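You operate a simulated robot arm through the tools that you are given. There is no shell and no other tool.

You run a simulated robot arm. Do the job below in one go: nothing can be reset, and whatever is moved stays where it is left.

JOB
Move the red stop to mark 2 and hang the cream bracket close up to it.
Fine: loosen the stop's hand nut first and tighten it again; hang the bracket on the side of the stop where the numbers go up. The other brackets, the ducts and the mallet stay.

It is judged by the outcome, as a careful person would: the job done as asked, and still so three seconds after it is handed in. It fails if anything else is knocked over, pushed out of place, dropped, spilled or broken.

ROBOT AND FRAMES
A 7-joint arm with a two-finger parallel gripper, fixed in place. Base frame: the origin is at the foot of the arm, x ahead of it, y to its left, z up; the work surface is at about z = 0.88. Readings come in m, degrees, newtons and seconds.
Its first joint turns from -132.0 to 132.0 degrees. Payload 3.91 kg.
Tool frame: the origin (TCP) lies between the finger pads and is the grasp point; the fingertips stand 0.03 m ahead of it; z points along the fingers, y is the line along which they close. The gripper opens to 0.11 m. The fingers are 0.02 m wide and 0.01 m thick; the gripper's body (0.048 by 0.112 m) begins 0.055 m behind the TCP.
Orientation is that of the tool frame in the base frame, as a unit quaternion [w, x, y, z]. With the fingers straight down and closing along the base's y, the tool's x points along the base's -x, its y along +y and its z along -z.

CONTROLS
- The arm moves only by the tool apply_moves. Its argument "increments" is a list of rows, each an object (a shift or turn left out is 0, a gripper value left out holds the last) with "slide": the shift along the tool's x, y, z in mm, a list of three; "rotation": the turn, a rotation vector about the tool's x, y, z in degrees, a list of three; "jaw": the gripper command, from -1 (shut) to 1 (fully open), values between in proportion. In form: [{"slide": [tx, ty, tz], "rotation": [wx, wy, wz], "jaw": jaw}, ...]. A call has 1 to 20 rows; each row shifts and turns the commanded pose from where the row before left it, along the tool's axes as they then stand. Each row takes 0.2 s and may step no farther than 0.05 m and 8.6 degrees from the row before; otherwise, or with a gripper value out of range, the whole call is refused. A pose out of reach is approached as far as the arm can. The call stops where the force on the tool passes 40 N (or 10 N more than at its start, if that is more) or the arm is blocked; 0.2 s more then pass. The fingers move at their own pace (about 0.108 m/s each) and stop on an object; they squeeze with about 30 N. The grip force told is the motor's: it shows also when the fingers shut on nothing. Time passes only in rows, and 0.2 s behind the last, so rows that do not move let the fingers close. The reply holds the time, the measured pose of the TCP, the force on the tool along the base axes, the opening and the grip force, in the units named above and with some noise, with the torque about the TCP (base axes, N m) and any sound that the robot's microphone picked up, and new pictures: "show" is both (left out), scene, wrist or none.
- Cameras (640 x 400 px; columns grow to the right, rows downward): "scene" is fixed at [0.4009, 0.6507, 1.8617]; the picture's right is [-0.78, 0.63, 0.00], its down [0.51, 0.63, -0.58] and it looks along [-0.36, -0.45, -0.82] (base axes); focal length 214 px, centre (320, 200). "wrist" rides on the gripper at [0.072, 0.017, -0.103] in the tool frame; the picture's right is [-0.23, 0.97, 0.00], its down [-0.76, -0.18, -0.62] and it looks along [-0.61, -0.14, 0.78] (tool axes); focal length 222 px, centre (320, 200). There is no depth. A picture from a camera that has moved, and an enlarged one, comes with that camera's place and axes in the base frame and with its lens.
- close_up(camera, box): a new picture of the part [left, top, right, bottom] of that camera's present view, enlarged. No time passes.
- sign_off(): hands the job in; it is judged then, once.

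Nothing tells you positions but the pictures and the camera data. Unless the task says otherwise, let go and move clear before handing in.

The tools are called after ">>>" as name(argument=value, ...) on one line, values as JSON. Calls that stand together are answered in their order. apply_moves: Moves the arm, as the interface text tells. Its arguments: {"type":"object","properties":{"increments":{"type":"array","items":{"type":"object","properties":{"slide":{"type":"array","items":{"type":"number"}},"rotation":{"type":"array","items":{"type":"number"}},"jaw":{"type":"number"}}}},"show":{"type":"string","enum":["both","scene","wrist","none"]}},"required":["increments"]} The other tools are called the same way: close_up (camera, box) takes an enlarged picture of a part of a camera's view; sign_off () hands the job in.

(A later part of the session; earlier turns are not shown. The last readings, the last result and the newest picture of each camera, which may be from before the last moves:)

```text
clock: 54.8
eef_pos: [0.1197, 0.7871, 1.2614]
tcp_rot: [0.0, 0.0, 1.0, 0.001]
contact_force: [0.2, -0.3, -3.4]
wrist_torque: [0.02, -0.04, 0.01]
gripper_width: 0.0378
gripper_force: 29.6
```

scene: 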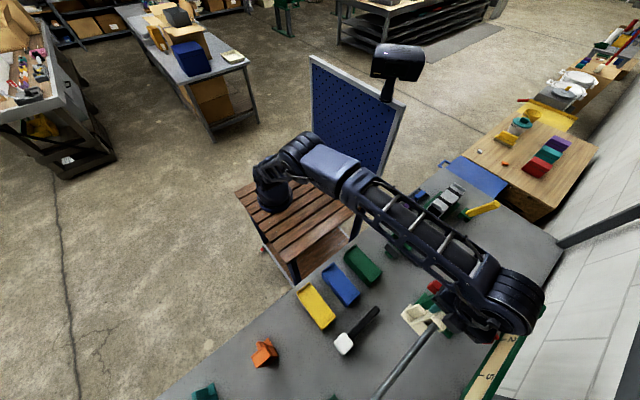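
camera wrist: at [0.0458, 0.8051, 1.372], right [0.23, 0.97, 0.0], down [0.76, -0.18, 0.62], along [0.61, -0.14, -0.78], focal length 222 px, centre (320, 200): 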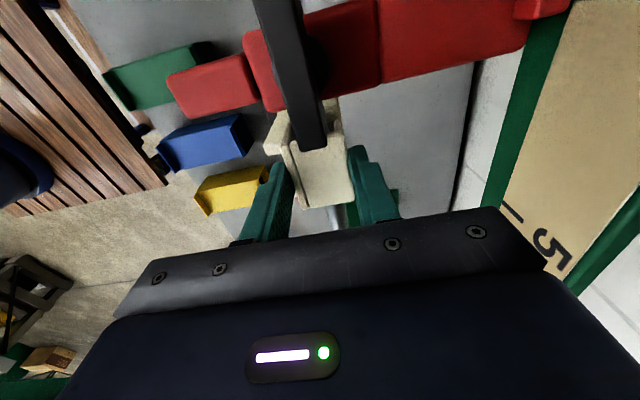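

No contact yet, so the hook hangs just above the rod. I'll slide toward the stop in small steps.

>>> apply_moves(increments=[{"slide": [4, 0, 0]}, {"slide": [4, 0, 0]}, {"slide": [3, 0, 0]}, {"slide": [0, 0, 0]}], show="wrist")

>>> close_up(camera="wrist", box=[240, 50, 460, 220])

>>> close_up(camera="scene", box=[410, 270, 490, 350])

```text
clock: 55.8
eef_pos: [0.1077, 0.7885, 1.2609]
tcp_rot: [0.0, 0.0, 1.0, 0.001]
contact_force: [0.5, 0.8, -1.5]
wrist_torque: [0.03, 0.02, 0.04]
gripper_width: 0.0379
gripper_force: 30.2
camera wrist: at [0.0344, 0.8053, 1.3644], right [0.23, 0.97, 0.0], down [0.76, -0.18, 0.62], along [0.61, -0.14, -0.78], focal length 222 px, centre (320, 200)
```

wrist: 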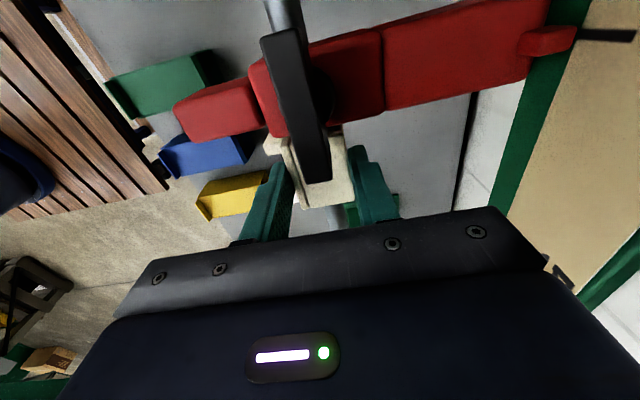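

```text
2.35 times, centred on (350, 135) of wrist
camera zoom: at [0.0344, 0.8053, 1.3644], right [0.23, 0.97, 0.0], down [0.76, -0.18, 0.62], along [0.61, -0.14, -0.78], focal length 523 px, centre (249, 353)
```

zoom: 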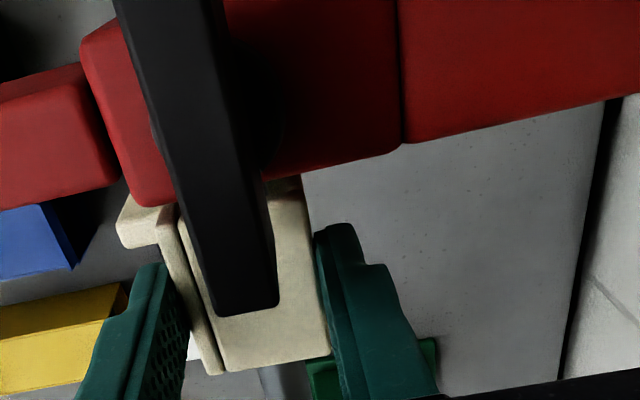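

```text
5.00 times, centred on (450, 310) of scene
camera zoom: at [0.4009, 0.6507, 1.8617], right [-0.78, 0.63, 0.0], down [0.51, 0.63, -0.58], along [-0.36, -0.45, -0.82], focal length 1072 px, centre (-330, -350)
```

zoom: 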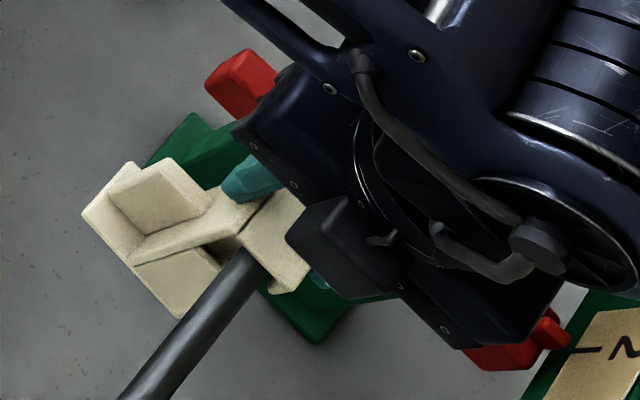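

Pointer and tick 2 are still in line and the bracket is a few mm from the stop. I'll approach in 1 mm steps and feel for contact.

>>> apply_moves(increments=[{"slide": [1, 0, 0]}, {"slide": [1, 0, 0]}, {"slide": [0, 0, 0]}], show="none")

>>> apply_moves(increments=[{"slide": [1, 0, 0]}, {"slide": [0, 0, 0]}], show="none")

>>> apply_moves(increments=[{"slide": [1, 0, 0]}, {"slide": [0, 0, 0]}], show="none")

```text
clock: 56.6
eef_pos: [0.1057, 0.7883, 1.2625]
tcp_rot: [0.001, -0.001, 1.0, 0.0]
contact_force: [-0.7, -0.7, -3.0]
wrist_torque: [0.03, -0.02, -0.03]
gripper_width: 0.0376
gripper_force: 29.8
```

```text
clock: 57.2
eef_pos: [0.1036, 0.7886, 1.2607]
tcp_rot: [0.0, -0.001, 1.0, 0.0]
contact_force: [-0.2, -0.4, -1.7]
wrist_torque: [0.03, 0.01, 0.0]
gripper_width: 0.0376
gripper_force: 29.9
```

```text
clock: 57.8
eef_pos: [0.1021, 0.7876, 1.2628]
tcp_rot: [0.0, 0.001, 1.0, -0.001]
contact_force: [-0.5, 0.1, -2.5]
wrist_torque: [0.05, 0.02, 0.0]
gripper_width: 0.0375
gripper_force: 29.9
```

Still no contact. I'll continue in 1 mm steps.

>>> apply_moves(increments=[{"slide": [1, 0, 0]}, {"slide": [0, 0, 0]}], show="none")

>>> apply_moves(increments=[{"slide": [1, 0, 0]}, {"slide": [0, 0, 0]}], show="wrist")

>>> close_up(camera="wrist", box=[240, 50, 460, 220])

```text
clock: 58.4
eef_pos: [0.1014, 0.7887, 1.2622]
tcp_rot: [0.0, -0.001, 1.0, 0.0]
contact_force: [-0.2, 0.2, -2.6]
wrist_torque: [0.02, 0.01, 0.01]
gripper_width: 0.0374
gripper_force: 29.7
```

```text
clock: 59.0
eef_pos: [0.1021, 0.7887, 1.2624]
tcp_rot: [0.0, 0.0, 1.0, -0.001]
contact_force: [4.5, -0.4, -1.3]
wrist_torque: [0.01, -0.18, 0.03]
gripper_width: 0.0375
gripper_force: 29.8
camera wrist: at [0.0289, 0.8054, 1.3643], right [0.23, 0.97, 0.0], down [0.76, -0.18, 0.62], along [0.61, -0.14, -0.78], focal length 222 px, centre (320, 200)
```

wrist: 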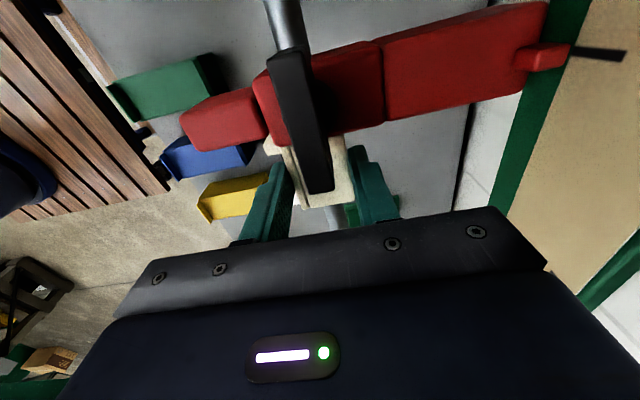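

```text
2.35 times, centred on (350, 135) of wrist
camera zoom: at [0.0289, 0.8054, 1.3643], right [0.23, 0.97, 0.0], down [0.76, -0.18, 0.62], along [0.61, -0.14, -0.78], focal length 523 px, centre (249, 353)
```

zoom: 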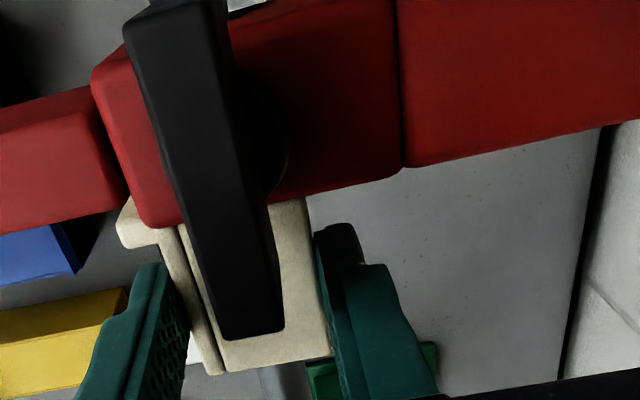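

Contact with the stop is felt (4.5 N). I'll back off 1 mm and lower onto the rod in small steps.

>>> apply_moves(increments=[{"slide": [-1, 0, 0]}, {"slide": [0, 0, 1]}, {"slide": [0, 0, 0]}], show="none")

>>> apply_moves(increments=[{"slide": [0, 0, 1]}, {"slide": [0, 0, 0]}], show="none")

>>> apply_moves(increments=[{"slide": [0, 0, 1]}, {"slide": [0, 0, 0]}], show="none")

```text
clock: 59.8
eef_pos: [0.1019, 0.7872, 1.2622]
tcp_rot: [0.0, 0.0, 1.0, 0.0]
contact_force: [0.5, 0.2, -2.0]
wrist_torque: [0.05, -0.01, -0.02]
gripper_width: 0.0378
gripper_force: 29.9
```

```text
clock: 60.4
eef_pos: [0.102, 0.7892, 1.2601]
tcp_rot: [0.001, 0.0, 1.0, 0.0]
contact_force: [0.4, 0.1, -0.7]
wrist_torque: [0.07, -0.07, 0.0]
gripper_width: 0.0379
gripper_force: 29.9
```

```text
clock: 61.0
eef_pos: [0.102, 0.7885, 1.261]
tcp_rot: [-0.001, 0.0, 1.0, 0.002]
contact_force: [1.2, 4.8, 11.3]
wrist_torque: [0.1, -0.23, 0.08]
gripper_width: 0.0378
gripper_force: 30.0
```

The hook is seated on the rod (upward force 11 N). I'll ease up slightly and open the fingers part way.

>>> apply_moves(increments=[{"slide": [0, 0, -0.8]}, {"slide": [0, 0, 0]}, {"jaw": -0.2}, {"jaw": -0.1}, {"jaw": 0.0}, {"jaw": 0.1}, {"slide": [0, 0, 0]}], show="both")

>>> close_up(camera="wrist", box=[240, 50, 460, 220])

>>> close_up(camera="scene", box=[410, 270, 490, 350])

```text
clock: 62.6
eef_pos: [0.1011, 0.7891, 1.2594]
tcp_rot: [0.0, 0.0, 1.0, 0.0]
contact_force: [0.1, -0.8, -0.2]
wrist_torque: [-0.03, 0.02, 0.01]
gripper_width: 0.0604
gripper_force: 0.0
camera wrist: at [0.0294, 0.8054, 1.3625], right [0.23, 0.97, 0.0], down [0.76, -0.18, 0.62], along [0.61, -0.14, -0.78], focal length 222 px, centre (320, 200)
```

scene: 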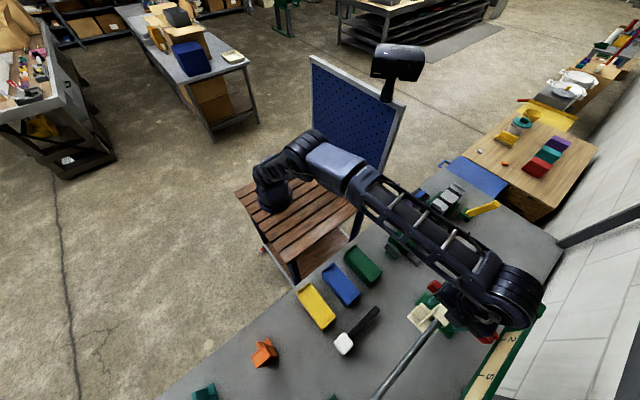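
wrist: 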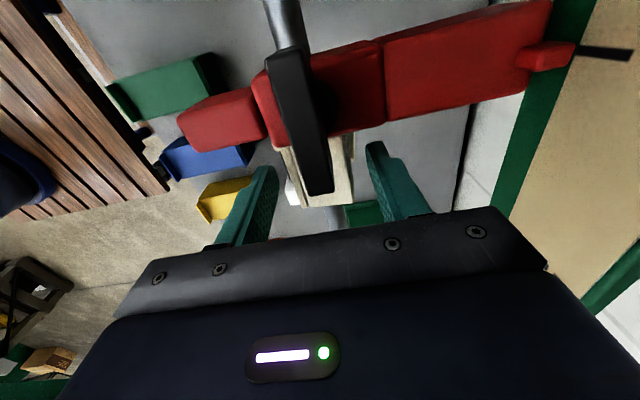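

```text
2.35 times, centred on (350, 135) of wrist
camera zoom: at [0.0294, 0.8054, 1.3625], right [0.23, 0.97, 0.0], down [0.76, -0.18, 0.62], along [0.61, -0.14, -0.78], focal length 523 px, centre (249, 353)
```

zoom: 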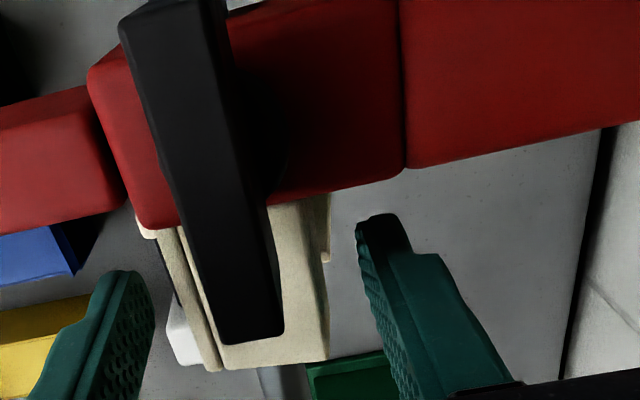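

```text
5.00 times, centred on (450, 310) of scene
camera zoom: at [0.4009, 0.6507, 1.8617], right [-0.78, 0.63, 0.0], down [0.51, 0.63, -0.58], along [-0.36, -0.45, -0.82], focal length 1072 px, centre (-330, -350)
```

zoom: 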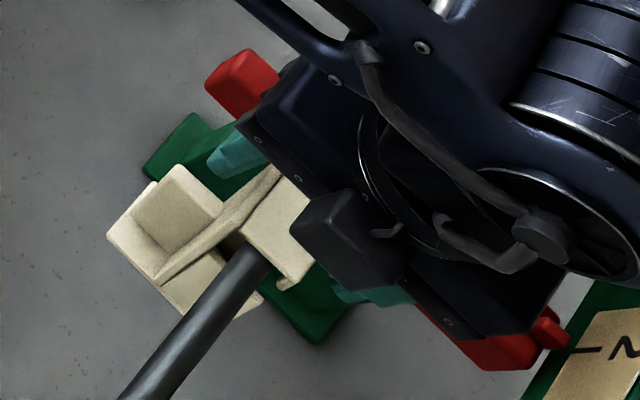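

The bracket hangs freely on the rod, tilting a little as it settles. I'll lift straight up, clear of it, then look.

>>> apply_moves(increments=[{"slide": [0, 0, -15]}, {"slide": [0, 0, -25]}, {"slide": [0, 0, -40]}, {"slide": [0, -40, -10]}, {"slide": [0, -48, 0]}, {"slide": [0, -48, 0]}, {"slide": [0, -48, 0]}, {"slide": [0, 0, 0]}], show="both")

>>> close_up(camera="scene", box=[400, 260, 520, 360])

>>> close_up(camera="scene", box=[420, 275, 490, 345])

```text
clock: 64.4
eef_pos: [0.1012, 0.6043, 1.351]
tcp_rot: [0.0, 0.0, 1.0, 0.0]
contact_force: [0.1, -0.4, 0.6]
wrist_torque: [0.01, 0.01, -0.03]
gripper_width: 0.0603
gripper_force: 0.0
camera wrist: at [0.0298, 0.6212, 1.4525], right [0.23, 0.97, 0.0], down [0.76, -0.18, 0.62], along [0.61, -0.14, -0.78], focal length 222 px, centre (320, 200)
```

scene: 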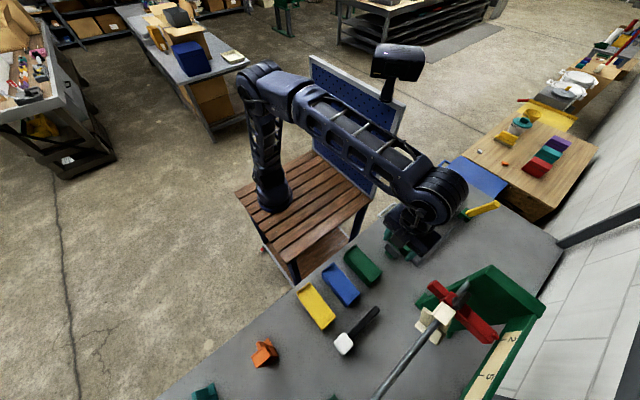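
wrist: 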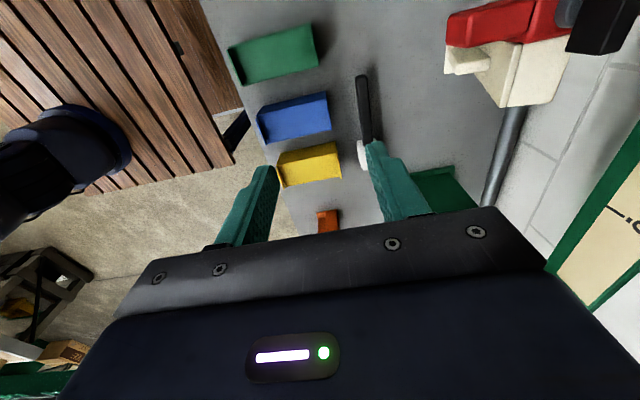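

```text
4.00 times, centred on (460, 310) of scene
camera zoom: at [0.4009, 0.6507, 1.8617], right [-0.78, 0.63, 0.0], down [0.51, 0.63, -0.58], along [-0.36, -0.45, -0.82], focal length 858 px, centre (-240, -240)
```

zoom: 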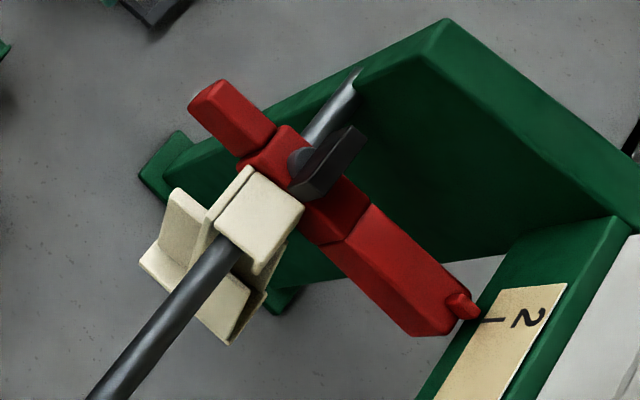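

```text
5.71 times, centred on (455, 310) of scene
camera zoom: at [0.4009, 0.6507, 1.8617], right [-0.78, 0.63, 0.0], down [0.51, 0.63, -0.58], along [-0.36, -0.45, -0.82], focal length 1226 px, centre (-451, -429)
```

zoom: 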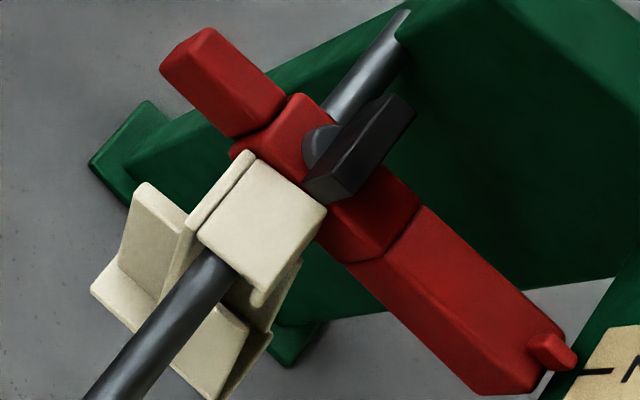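

The bracket hangs on the rod right beside the stop, on the higher-number side. I'll look closer for the gap and the pointer, and let a moment pass to check it is at rest.

>>> close_up(camera="wrist", box=[430, 0, 640, 130])

>>> close_up(camera="scene", box=[475, 300, 515, 350])

>>> apply_moves(increments=[{"slide": [0, -30, -20]}, {"slide": [20, 0, -20]}, {"slide": [0, 0, 0]}, {"slide": [0, 0, 0]}, {"slide": [0, 0, 0]}, {"slide": [0, 0, 0]}, {"slide": [0, 0, 0]}], show="both")

>>> close_up(camera="scene", box=[420, 275, 490, 345])

```text
3.05 times, centred on (535, 65) of wrist
camera zoom: at [0.0298, 0.6212, 1.4525], right [0.23, 0.97, 0.0], down [0.76, -0.18, 0.62], along [0.61, -0.14, -0.78], focal length 677 px, centre (-335, 611)
```

zoom: 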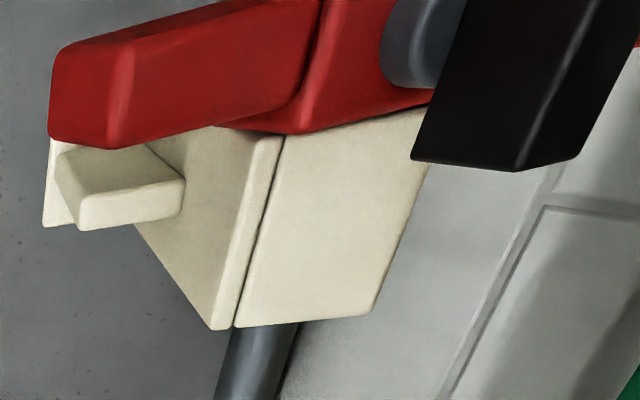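

```text
8.00 times, centred on (495, 325) of scene
camera zoom: at [0.4009, 0.6507, 1.8617], right [-0.78, 0.63, 0.0], down [0.51, 0.63, -0.58], along [-0.36, -0.45, -0.82], focal length 1716 px, centre (-1080, -800)
```

zoom: 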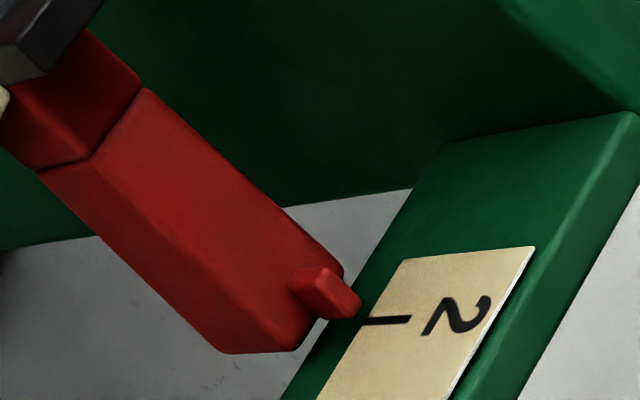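

```text
clock: 66.0
eef_pos: [0.083, 0.574, 1.3898]
tcp_rot: [0.0, 0.0, 1.0, 0.0]
contact_force: [0.0, 0.5, 1.0]
wrist_torque: [-0.02, 0.03, 0.02]
gripper_width: 0.0606
gripper_force: 0.1
camera wrist: at [0.0101, 0.5909, 1.4923], right [0.23, 0.97, 0.0], down [0.76, -0.18, 0.62], along [0.61, -0.14, -0.78], focal length 222 px, centre (320, 200)
```

scene: 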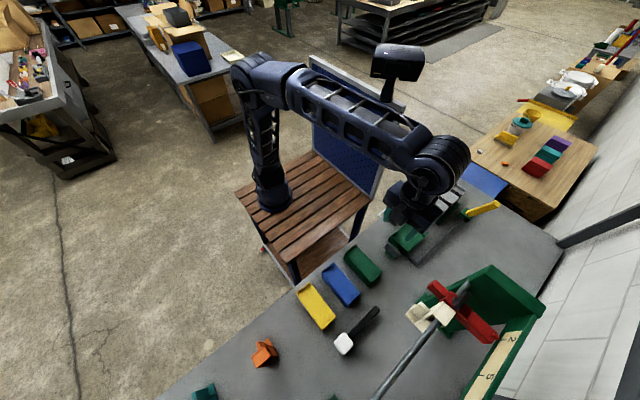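
wrist: 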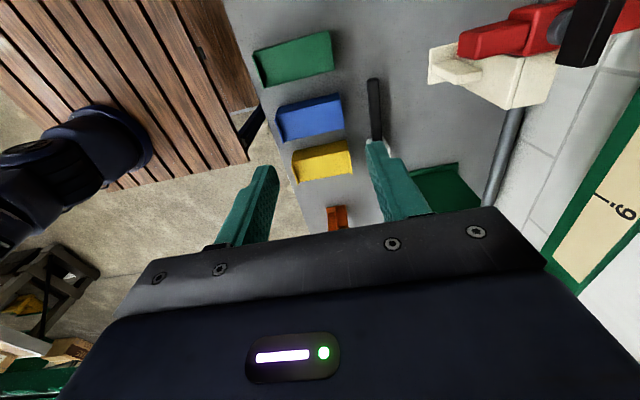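

```text
5.71 times, centred on (455, 310) of scene
camera zoom: at [0.4009, 0.6507, 1.8617], right [-0.78, 0.63, 0.0], down [0.51, 0.63, -0.58], along [-0.36, -0.45, -0.82], focal length 1226 px, centre (-451, -429)
```

zoom: 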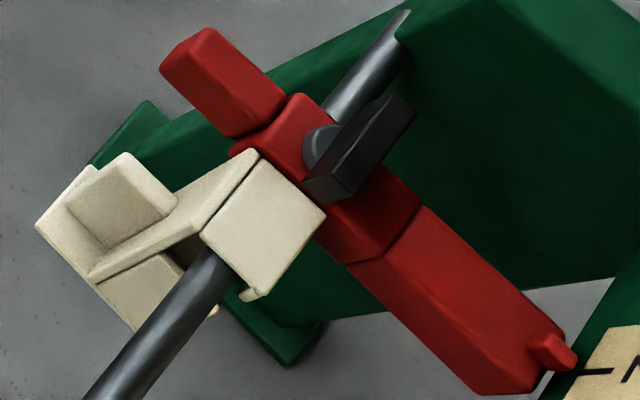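

The bracket is swinging gently on the rod like a pendulum. I'll wait without moving and check that it settles.

>>> apply_moves(increments=[{}, {}, {}, {}, {}, {}, {}, {}, {}, {}], show="none")

>>> close_up(camera="scene", box=[420, 275, 490, 345])

>>> apply_moves(increments=[{}, {}], show="none")

>>> close_up(camera="scene", box=[420, 275, 490, 345])

```text
clock: 68.2
eef_pos: [0.0834, 0.575, 1.3903]
tcp_rot: [-0.001, 0.0, 1.0, 0.0]
contact_force: [-0.7, 0.0, -0.3]
wrist_torque: [0.0, -0.01, -0.01]
gripper_width: 0.0604
gripper_force: 0.2
```

```text
5.71 times, centred on (455, 310) of scene
camera zoom: at [0.4009, 0.6507, 1.8617], right [-0.78, 0.63, 0.0], down [0.51, 0.63, -0.58], along [-0.36, -0.45, -0.82], focal length 1226 px, centre (-451, -429)
```

zoom: 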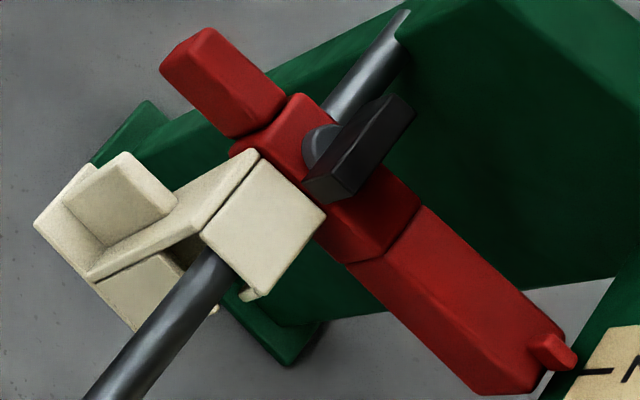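

```text
clock: 68.8
eef_pos: [0.0831, 0.5739, 1.3888]
tcp_rot: [0.0, -0.001, 1.0, 0.0]
contact_force: [-0.4, 0.5, 0.1]
wrist_torque: [0.02, -0.01, 0.03]
gripper_width: 0.0606
gripper_force: 0.0
```

```text
5.71 times, centred on (455, 310) of scene
camera zoom: at [0.4009, 0.6507, 1.8617], right [-0.78, 0.63, 0.0], down [0.51, 0.63, -0.58], along [-0.36, -0.45, -0.82], focal length 1226 px, centre (-451, -429)
```

zoom: 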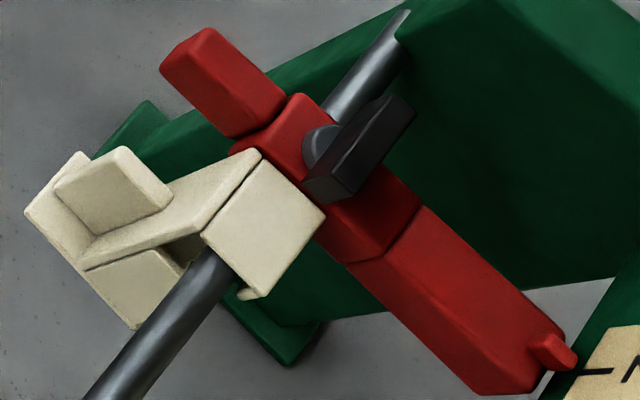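

It is still swinging. I'll wait longer, sampling a few moments to judge the amplitude.

>>> apply_moves(increments=[{}, {}, {}, {}, {}, {}, {}, {}, {}, {}, {}, {}, {}, {}, {}, {}, {}, {}, {}, {}], show="none")

>>> close_up(camera="scene", box=[420, 275, 490, 345])

>>> apply_moves(increments=[{}], show="none")

>>> close_up(camera="scene", box=[420, 275, 490, 345])

>>> apply_moves(increments=[{}], show="none")

>>> close_up(camera="scene", box=[420, 275, 490, 345])

```text
clock: 73.0
eef_pos: [0.0835, 0.574, 1.3899]
tcp_rot: [0.0, 0.0, 1.0, 0.0]
contact_force: [-0.3, -0.3, 0.0]
wrist_torque: [-0.01, -0.01, 0.05]
gripper_width: 0.0607
gripper_force: 0.0
```

```text
5.71 times, centred on (455, 310) of scene
camera zoom: at [0.4009, 0.6507, 1.8617], right [-0.78, 0.63, 0.0], down [0.51, 0.63, -0.58], along [-0.36, -0.45, -0.82], focal length 1226 px, centre (-451, -429)
```

zoom: 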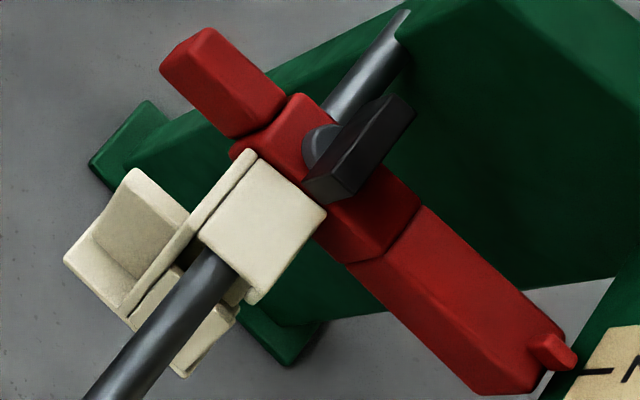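

```text
clock: 73.4
eef_pos: [0.0824, 0.574, 1.3917]
tcp_rot: [0.0, 0.0, 1.0, 0.0]
contact_force: [-0.6, 0.8, -0.5]
wrist_torque: [-0.02, -0.03, 0.01]
gripper_width: 0.0605
gripper_force: 0.1
```

```text
5.71 times, centred on (455, 310) of scene
camera zoom: at [0.4009, 0.6507, 1.8617], right [-0.78, 0.63, 0.0], down [0.51, 0.63, -0.58], along [-0.36, -0.45, -0.82], focal length 1226 px, centre (-451, -429)
```

zoom: 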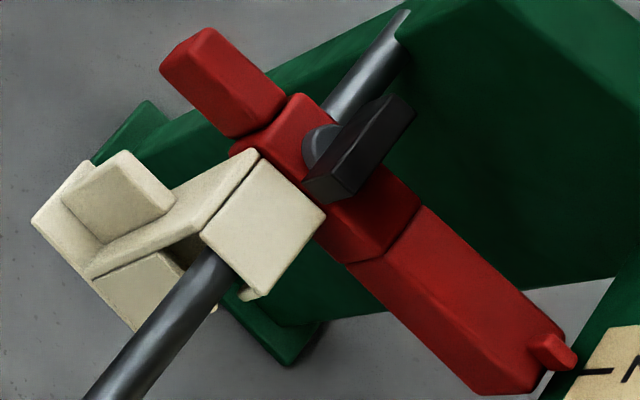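

```text
clock: 73.8
eef_pos: [0.0833, 0.5736, 1.3895]
tcp_rot: [0.0, 0.001, 1.0, 0.0]
contact_force: [0.7, 0.7, 0.4]
wrist_torque: [0.02, 0.01, -0.01]
gripper_width: 0.0606
gripper_force: 0.0
```

```text
5.71 times, centred on (455, 310) of scene
camera zoom: at [0.4009, 0.6507, 1.8617], right [-0.78, 0.63, 0.0], down [0.51, 0.63, -0.58], along [-0.36, -0.45, -0.82], focal length 1226 px, centre (-451, -429)
```

zoom: 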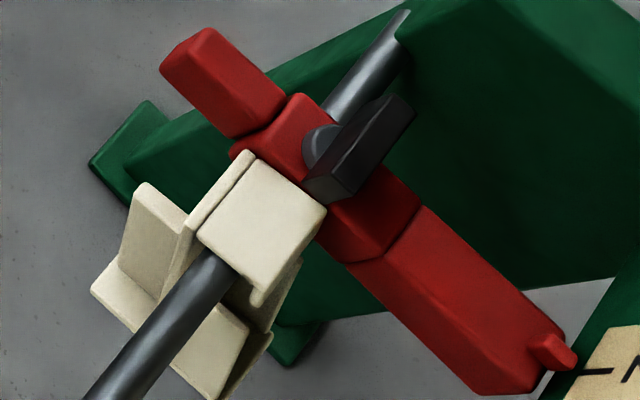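

It keeps swinging with little damping: I let go with the plate vertical, but it wants to hang tilted with the bottom toward +y. I'll sample more phases to find the swing's extremes and so its rest angle.

>>> apply_moves(increments=[{}], show="none")

>>> close_up(camera="scene", box=[420, 275, 490, 345])

>>> apply_moves(increments=[{}], show="none")

>>> close_up(camera="scene", box=[420, 275, 490, 345])

>>> apply_moves(increments=[{}], show="none")

>>> close_up(camera="scene", box=[420, 275, 490, 345])

>>> apply_moves(increments=[{}], show="none")

>>> close_up(camera="scene", box=[420, 275, 490, 345])

>>> apply_moves(increments=[{}], show="none")

>>> close_up(camera="scene", box=[420, 275, 490, 345])

```text
clock: 74.2
eef_pos: [0.0821, 0.573, 1.3898]
tcp_rot: [0.0, 0.0, 1.0, -0.001]
contact_force: [-0.6, 0.2, 1.0]
wrist_torque: [0.0, 0.02, 0.0]
gripper_width: 0.0606
gripper_force: 0.0
```

```text
5.71 times, centred on (455, 310) of scene
camera zoom: at [0.4009, 0.6507, 1.8617], right [-0.78, 0.63, 0.0], down [0.51, 0.63, -0.58], along [-0.36, -0.45, -0.82], focal length 1226 px, centre (-451, -429)
```

zoom: 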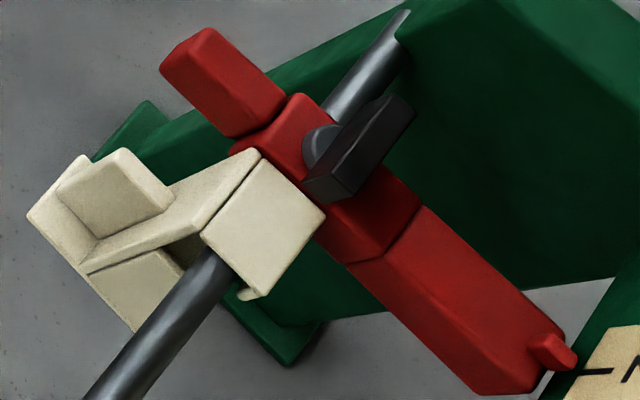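

```text
clock: 74.6
eef_pos: [0.0823, 0.5737, 1.3895]
tcp_rot: [-0.001, 0.0, 1.0, 0.0]
contact_force: [-0.3, -0.3, 0.1]
wrist_torque: [-0.01, 0.05, 0.03]
gripper_width: 0.0606
gripper_force: 0.2
```

```text
5.71 times, centred on (455, 310) of scene
camera zoom: at [0.4009, 0.6507, 1.8617], right [-0.78, 0.63, 0.0], down [0.51, 0.63, -0.58], along [-0.36, -0.45, -0.82], focal length 1226 px, centre (-451, -429)
```

zoom: 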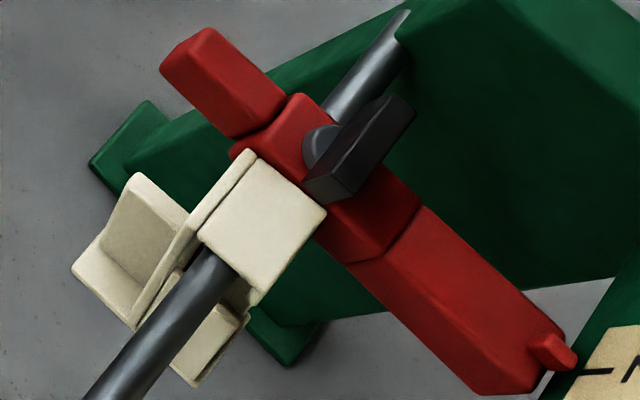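

```text
clock: 75.0
eef_pos: [0.083, 0.5739, 1.3896]
tcp_rot: [0.0, -0.001, 1.0, 0.0]
contact_force: [0.6, -0.6, 0.1]
wrist_torque: [0.0, 0.02, 0.0]
gripper_width: 0.0606
gripper_force: 0.0
```

```text
5.71 times, centred on (455, 310) of scene
camera zoom: at [0.4009, 0.6507, 1.8617], right [-0.78, 0.63, 0.0], down [0.51, 0.63, -0.58], along [-0.36, -0.45, -0.82], focal length 1226 px, centre (-451, -429)
```

zoom: 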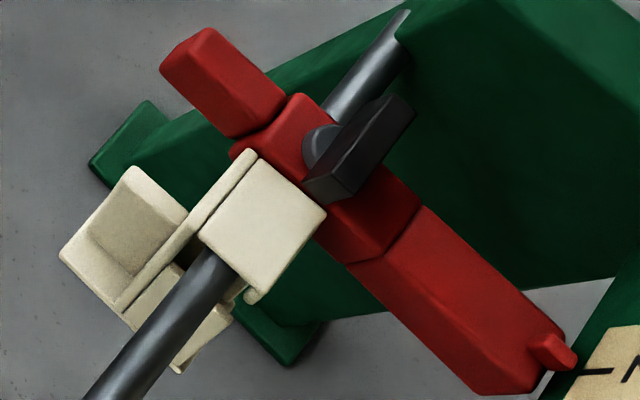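

```text
clock: 75.4
eef_pos: [0.0826, 0.5735, 1.3892]
tcp_rot: [0.0, 0.0, 1.0, 0.0]
contact_force: [-0.6, 0.2, 0.1]
wrist_torque: [-0.02, -0.04, -0.01]
gripper_width: 0.0606
gripper_force: 0.1
```

```text
5.71 times, centred on (455, 310) of scene
camera zoom: at [0.4009, 0.6507, 1.8617], right [-0.78, 0.63, 0.0], down [0.51, 0.63, -0.58], along [-0.36, -0.45, -0.82], focal length 1226 px, centre (-451, -429)
```

zoom: 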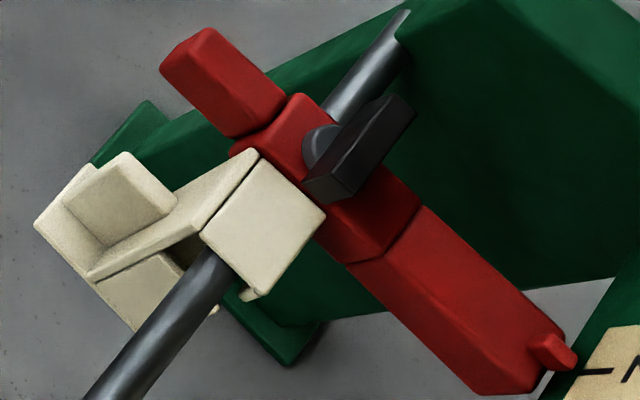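

```text
clock: 75.8
eef_pos: [0.0835, 0.5737, 1.3884]
tcp_rot: [0.0, 0.0, 1.0, 0.0]
contact_force: [-0.2, 0.9, 0.2]
wrist_torque: [-0.05, -0.02, -0.04]
gripper_width: 0.0603
gripper_force: 0.1
```

```text
5.71 times, centred on (455, 310) of scene
camera zoom: at [0.4009, 0.6507, 1.8617], right [-0.78, 0.63, 0.0], down [0.51, 0.63, -0.58], along [-0.36, -0.45, -0.82], focal length 1226 px, centre (-451, -429)
```

zoom: 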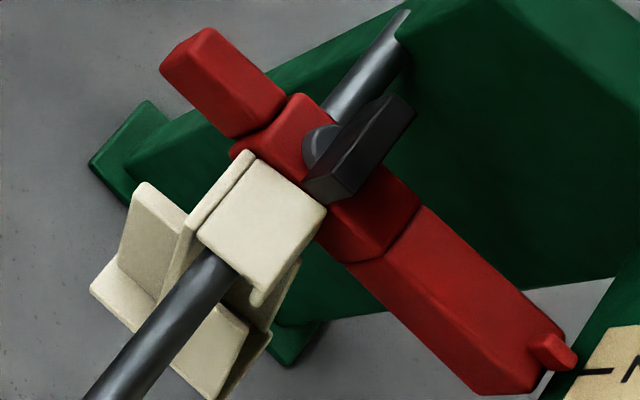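

The rest angle is about 10.5° (bottom toward +y). I'll tilt the gripper to that angle, catch the bracket lightly at the same spot to stop the swing, and release it at its rest angle.

>>> apply_moves(increments=[{"rotation": [-5.25, 0, 0]}, {"rotation": [-5.25, 0, 0]}, {"slide": [-3.8, 39.3, 7.3]}, {"slide": [-3.8, 39.3, 7.3]}, {"slide": [-3.8, 39.3, 7.3]}, {"slide": [-3.8, 39.3, 7.3]}, {"slide": [-3.8, 39.3, 7.3]}, {"slide": [0, 0, 0]}], show="both")

>>> close_up(camera="wrist", box=[220, 30, 440, 220])

```text
clock: 77.6
eef_pos: [0.1018, 0.7742, 1.3904]
tcp_rot: [0.0, -0.001, 0.996, 0.092]
contact_force: [-0.2, -0.4, 0.7]
wrist_torque: [0.03, -0.02, 0.05]
gripper_width: 0.0603
gripper_force: 0.1
camera wrist: at [0.0295, 0.7725, 1.4937], right [0.23, 0.96, 0.18], down [0.76, -0.29, 0.58], along [0.61, 0.0, -0.79], focal length 222 px, centre (320, 200)
```

scene: 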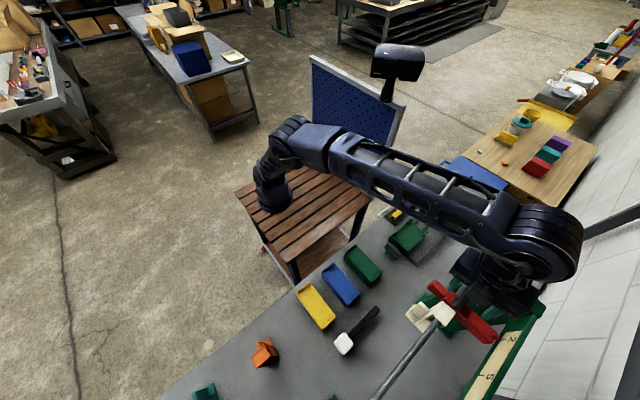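
wrist: 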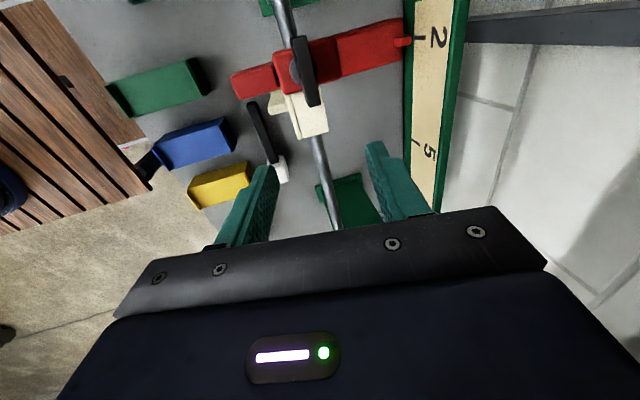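

```text
2.11 times, centred on (330, 125) of wrist
camera zoom: at [0.0295, 0.7725, 1.4937], right [0.23, 0.96, 0.18], down [0.76, -0.29, 0.58], along [0.61, 0.0, -0.79], focal length 468 px, centre (299, 358)
```

zoom: 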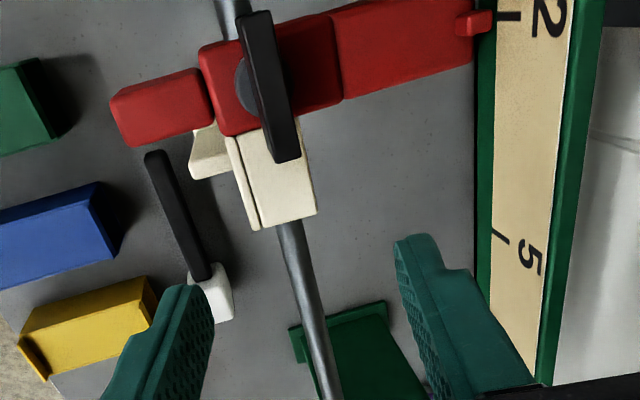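

Everything is in line, and the pointer and tick 2 still match. I'll come down along the tilted axis around the hook.

>>> apply_moves(increments=[{"slide": [0, -13.4, 0]}, {"slide": [0, 0, 30]}, {"slide": [0, 0, 30]}, {"slide": [0, 0, 25]}, {"slide": [0, 0, 0]}], show="wrist")

>>> close_up(camera="wrist", box=[220, 50, 440, 220])

```text
clock: 78.8
eef_pos: [0.1023, 0.7756, 1.3037]
tcp_rot: [0.001, -0.001, 0.996, 0.091]
contact_force: [0.2, -0.4, 0.1]
wrist_torque: [0.0, 0.0, 0.0]
gripper_width: 0.0606
gripper_force: 0.0
camera wrist: at [0.029, 0.7734, 1.4076], right [0.23, 0.96, 0.18], down [0.76, -0.29, 0.58], along [0.61, 0.0, -0.79], focal length 222 px, centre (320, 200)
```

wrist: 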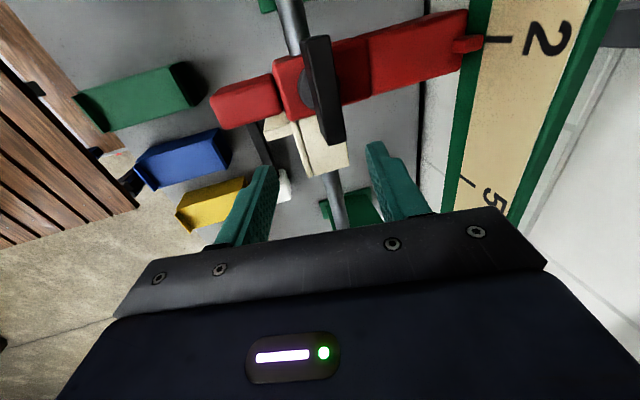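

```text
2.35 times, centred on (330, 135) of wrist
camera zoom: at [0.029, 0.7734, 1.4076], right [0.23, 0.96, 0.18], down [0.76, -0.29, 0.58], along [0.61, 0.0, -0.79], focal length 523 px, centre (296, 353)
```

zoom: 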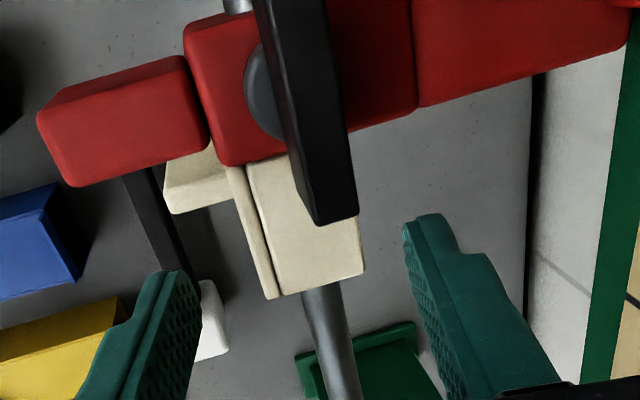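

The hook is centred between the fingers. I'll go down the last 45 mm and close.

>>> apply_moves(increments=[{"slide": [0, -0.5, 15]}, {"slide": [0, -0.5, 15]}, {"slide": [0, 0, 14]}, {"slide": [0, 0, 0]}], show="wrist")

>>> close_up(camera="wrist", box=[220, 50, 440, 220])

```text
clock: 79.8
eef_pos: [0.1007, 0.7827, 1.2608]
tcp_rot: [0.0, 0.0, 0.996, 0.091]
contact_force: [0.6, 0.2, 0.0]
wrist_torque: [0.01, 0.0, -0.01]
gripper_width: 0.0606
gripper_force: 0.1
camera wrist: at [0.0288, 0.7814, 1.364], right [0.23, 0.96, 0.18], down [0.76, -0.29, 0.58], along [0.61, 0.0, -0.79], focal length 222 px, centre (320, 200)
```

wrist: 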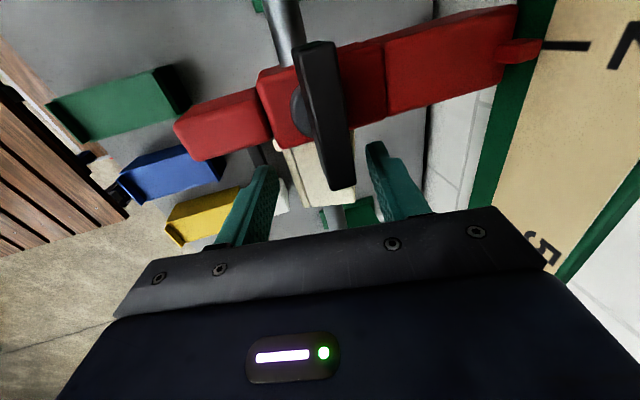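

```text
2.35 times, centred on (330, 135) of wrist
camera zoom: at [0.0288, 0.7814, 1.364], right [0.23, 0.96, 0.18], down [0.76, -0.29, 0.58], along [0.61, 0.0, -0.79], focal length 523 px, centre (296, 353)
```

zoom: 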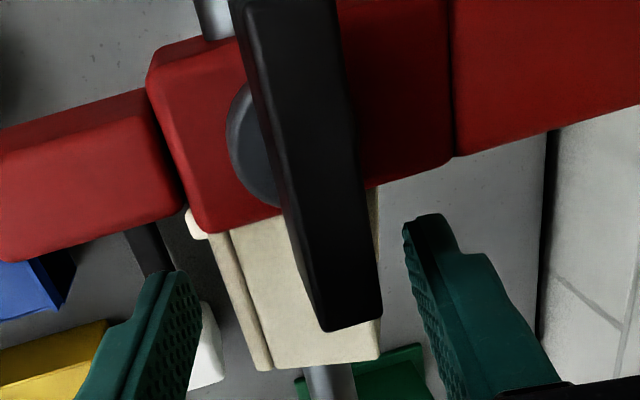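

The hook sits well between the fingers. I'll close gently to catch it.

>>> apply_moves(increments=[{"jaw": -0.1}, {"jaw": -0.2}, {"jaw": -0.28}, {"jaw": -0.35}, {"jaw": -1}, {}, {}, {}, {}], show="wrist")

>>> close_up(camera="scene", box=[410, 270, 490, 350])

```text
clock: 81.8
eef_pos: [0.1003, 0.7833, 1.2605]
tcp_rot: [0.0, -0.001, 0.996, 0.091]
contact_force: [0.7, -0.1, -0.2]
wrist_torque: [0.01, 0.01, 0.02]
gripper_width: 0.0378
gripper_force: 29.9
camera wrist: at [0.0288, 0.7814, 1.3641], right [0.23, 0.96, 0.18], down [0.76, -0.29, 0.58], along [0.61, 0.0, -0.79], focal length 222 px, centre (320, 200)
```

wrist: 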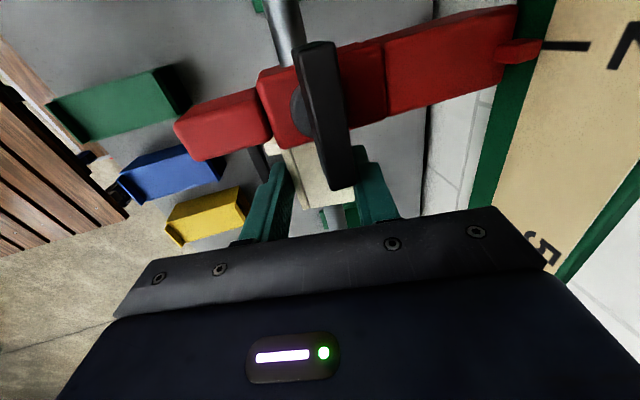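

```text
5.00 times, centred on (450, 310) of scene
camera zoom: at [0.4009, 0.6507, 1.8617], right [-0.78, 0.63, 0.0], down [0.51, 0.63, -0.58], along [-0.36, -0.45, -0.82], focal length 1072 px, centre (-330, -350)
```

zoom: 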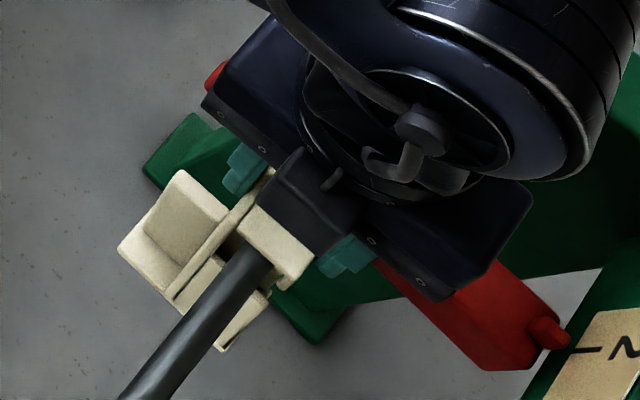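

The bracket is caught, its weight on the rod. I'll open slowly and watch whether it stays still.

>>> apply_moves(increments=[{"jaw": -0.3}, {"jaw": -0.28}, {"jaw": -0.25}, {"jaw": -0.2}, {"jaw": -0.1}, {"jaw": 0.1}, {}], show="none")

>>> close_up(camera="scene", box=[410, 270, 490, 350])

>>> apply_moves(increments=[{}], show="none")

>>> close_up(camera="scene", box=[410, 270, 490, 350])

>>> apply_moves(increments=[{}], show="none")

>>> close_up(camera="scene", box=[410, 270, 490, 350])

```text
clock: 83.4
eef_pos: [0.1013, 0.7829, 1.2595]
tcp_rot: [0.0, -0.001, 0.996, 0.091]
contact_force: [0.1, -1.4, 0.5]
wrist_torque: [-0.01, -0.02, 0.03]
gripper_width: 0.0606
gripper_force: 0.0
```

```text
5.00 times, centred on (450, 310) of scene
camera zoom: at [0.4009, 0.6507, 1.8617], right [-0.78, 0.63, 0.0], down [0.51, 0.63, -0.58], along [-0.36, -0.45, -0.82], focal length 1072 px, centre (-330, -350)
```

zoom: 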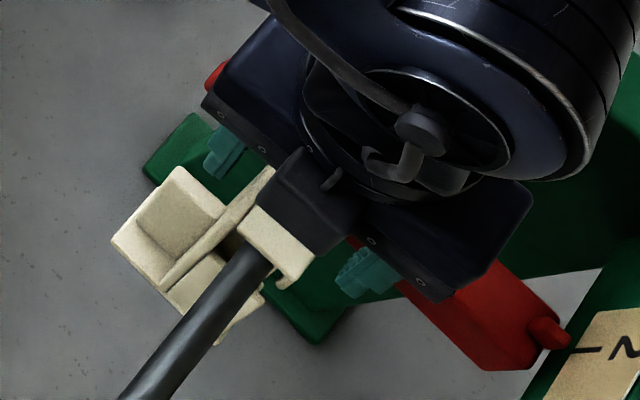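

```text
clock: 83.8
eef_pos: [0.101, 0.7843, 1.2609]
tcp_rot: [0.0, 0.0, 0.996, 0.091]
contact_force: [-0.1, 0.1, -0.3]
wrist_torque: [-0.01, 0.0, 0.01]
gripper_width: 0.0604
gripper_force: 0.1
```

```text
5.00 times, centred on (450, 310) of scene
camera zoom: at [0.4009, 0.6507, 1.8617], right [-0.78, 0.63, 0.0], down [0.51, 0.63, -0.58], along [-0.36, -0.45, -0.82], focal length 1072 px, centre (-330, -350)
```

zoom: 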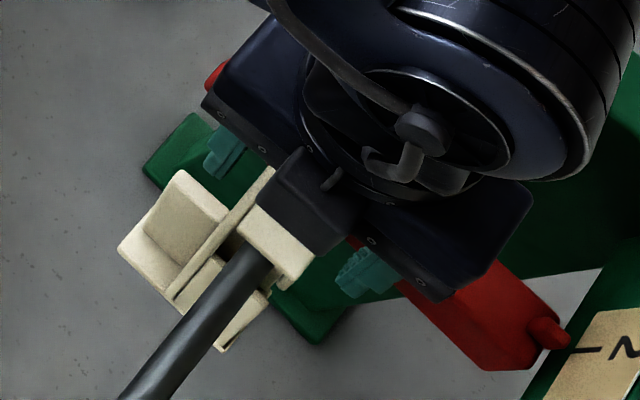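

```text
clock: 84.2
eef_pos: [0.1013, 0.7831, 1.2599]
tcp_rot: [0.0, 0.0, 0.996, 0.091]
contact_force: [0.3, 0.7, 0.5]
wrist_torque: [0.04, -0.04, 0.01]
gripper_width: 0.0608
gripper_force: 0.1
```

```text
5.00 times, centred on (450, 310) of scene
camera zoom: at [0.4009, 0.6507, 1.8617], right [-0.78, 0.63, 0.0], down [0.51, 0.63, -0.58], along [-0.36, -0.45, -0.82], focal length 1072 px, centre (-330, -350)
```

zoom: 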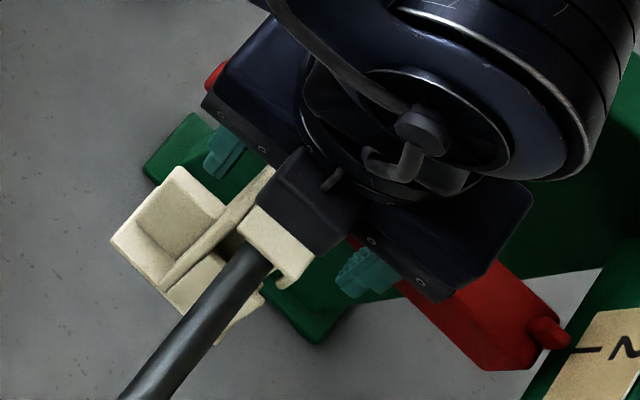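

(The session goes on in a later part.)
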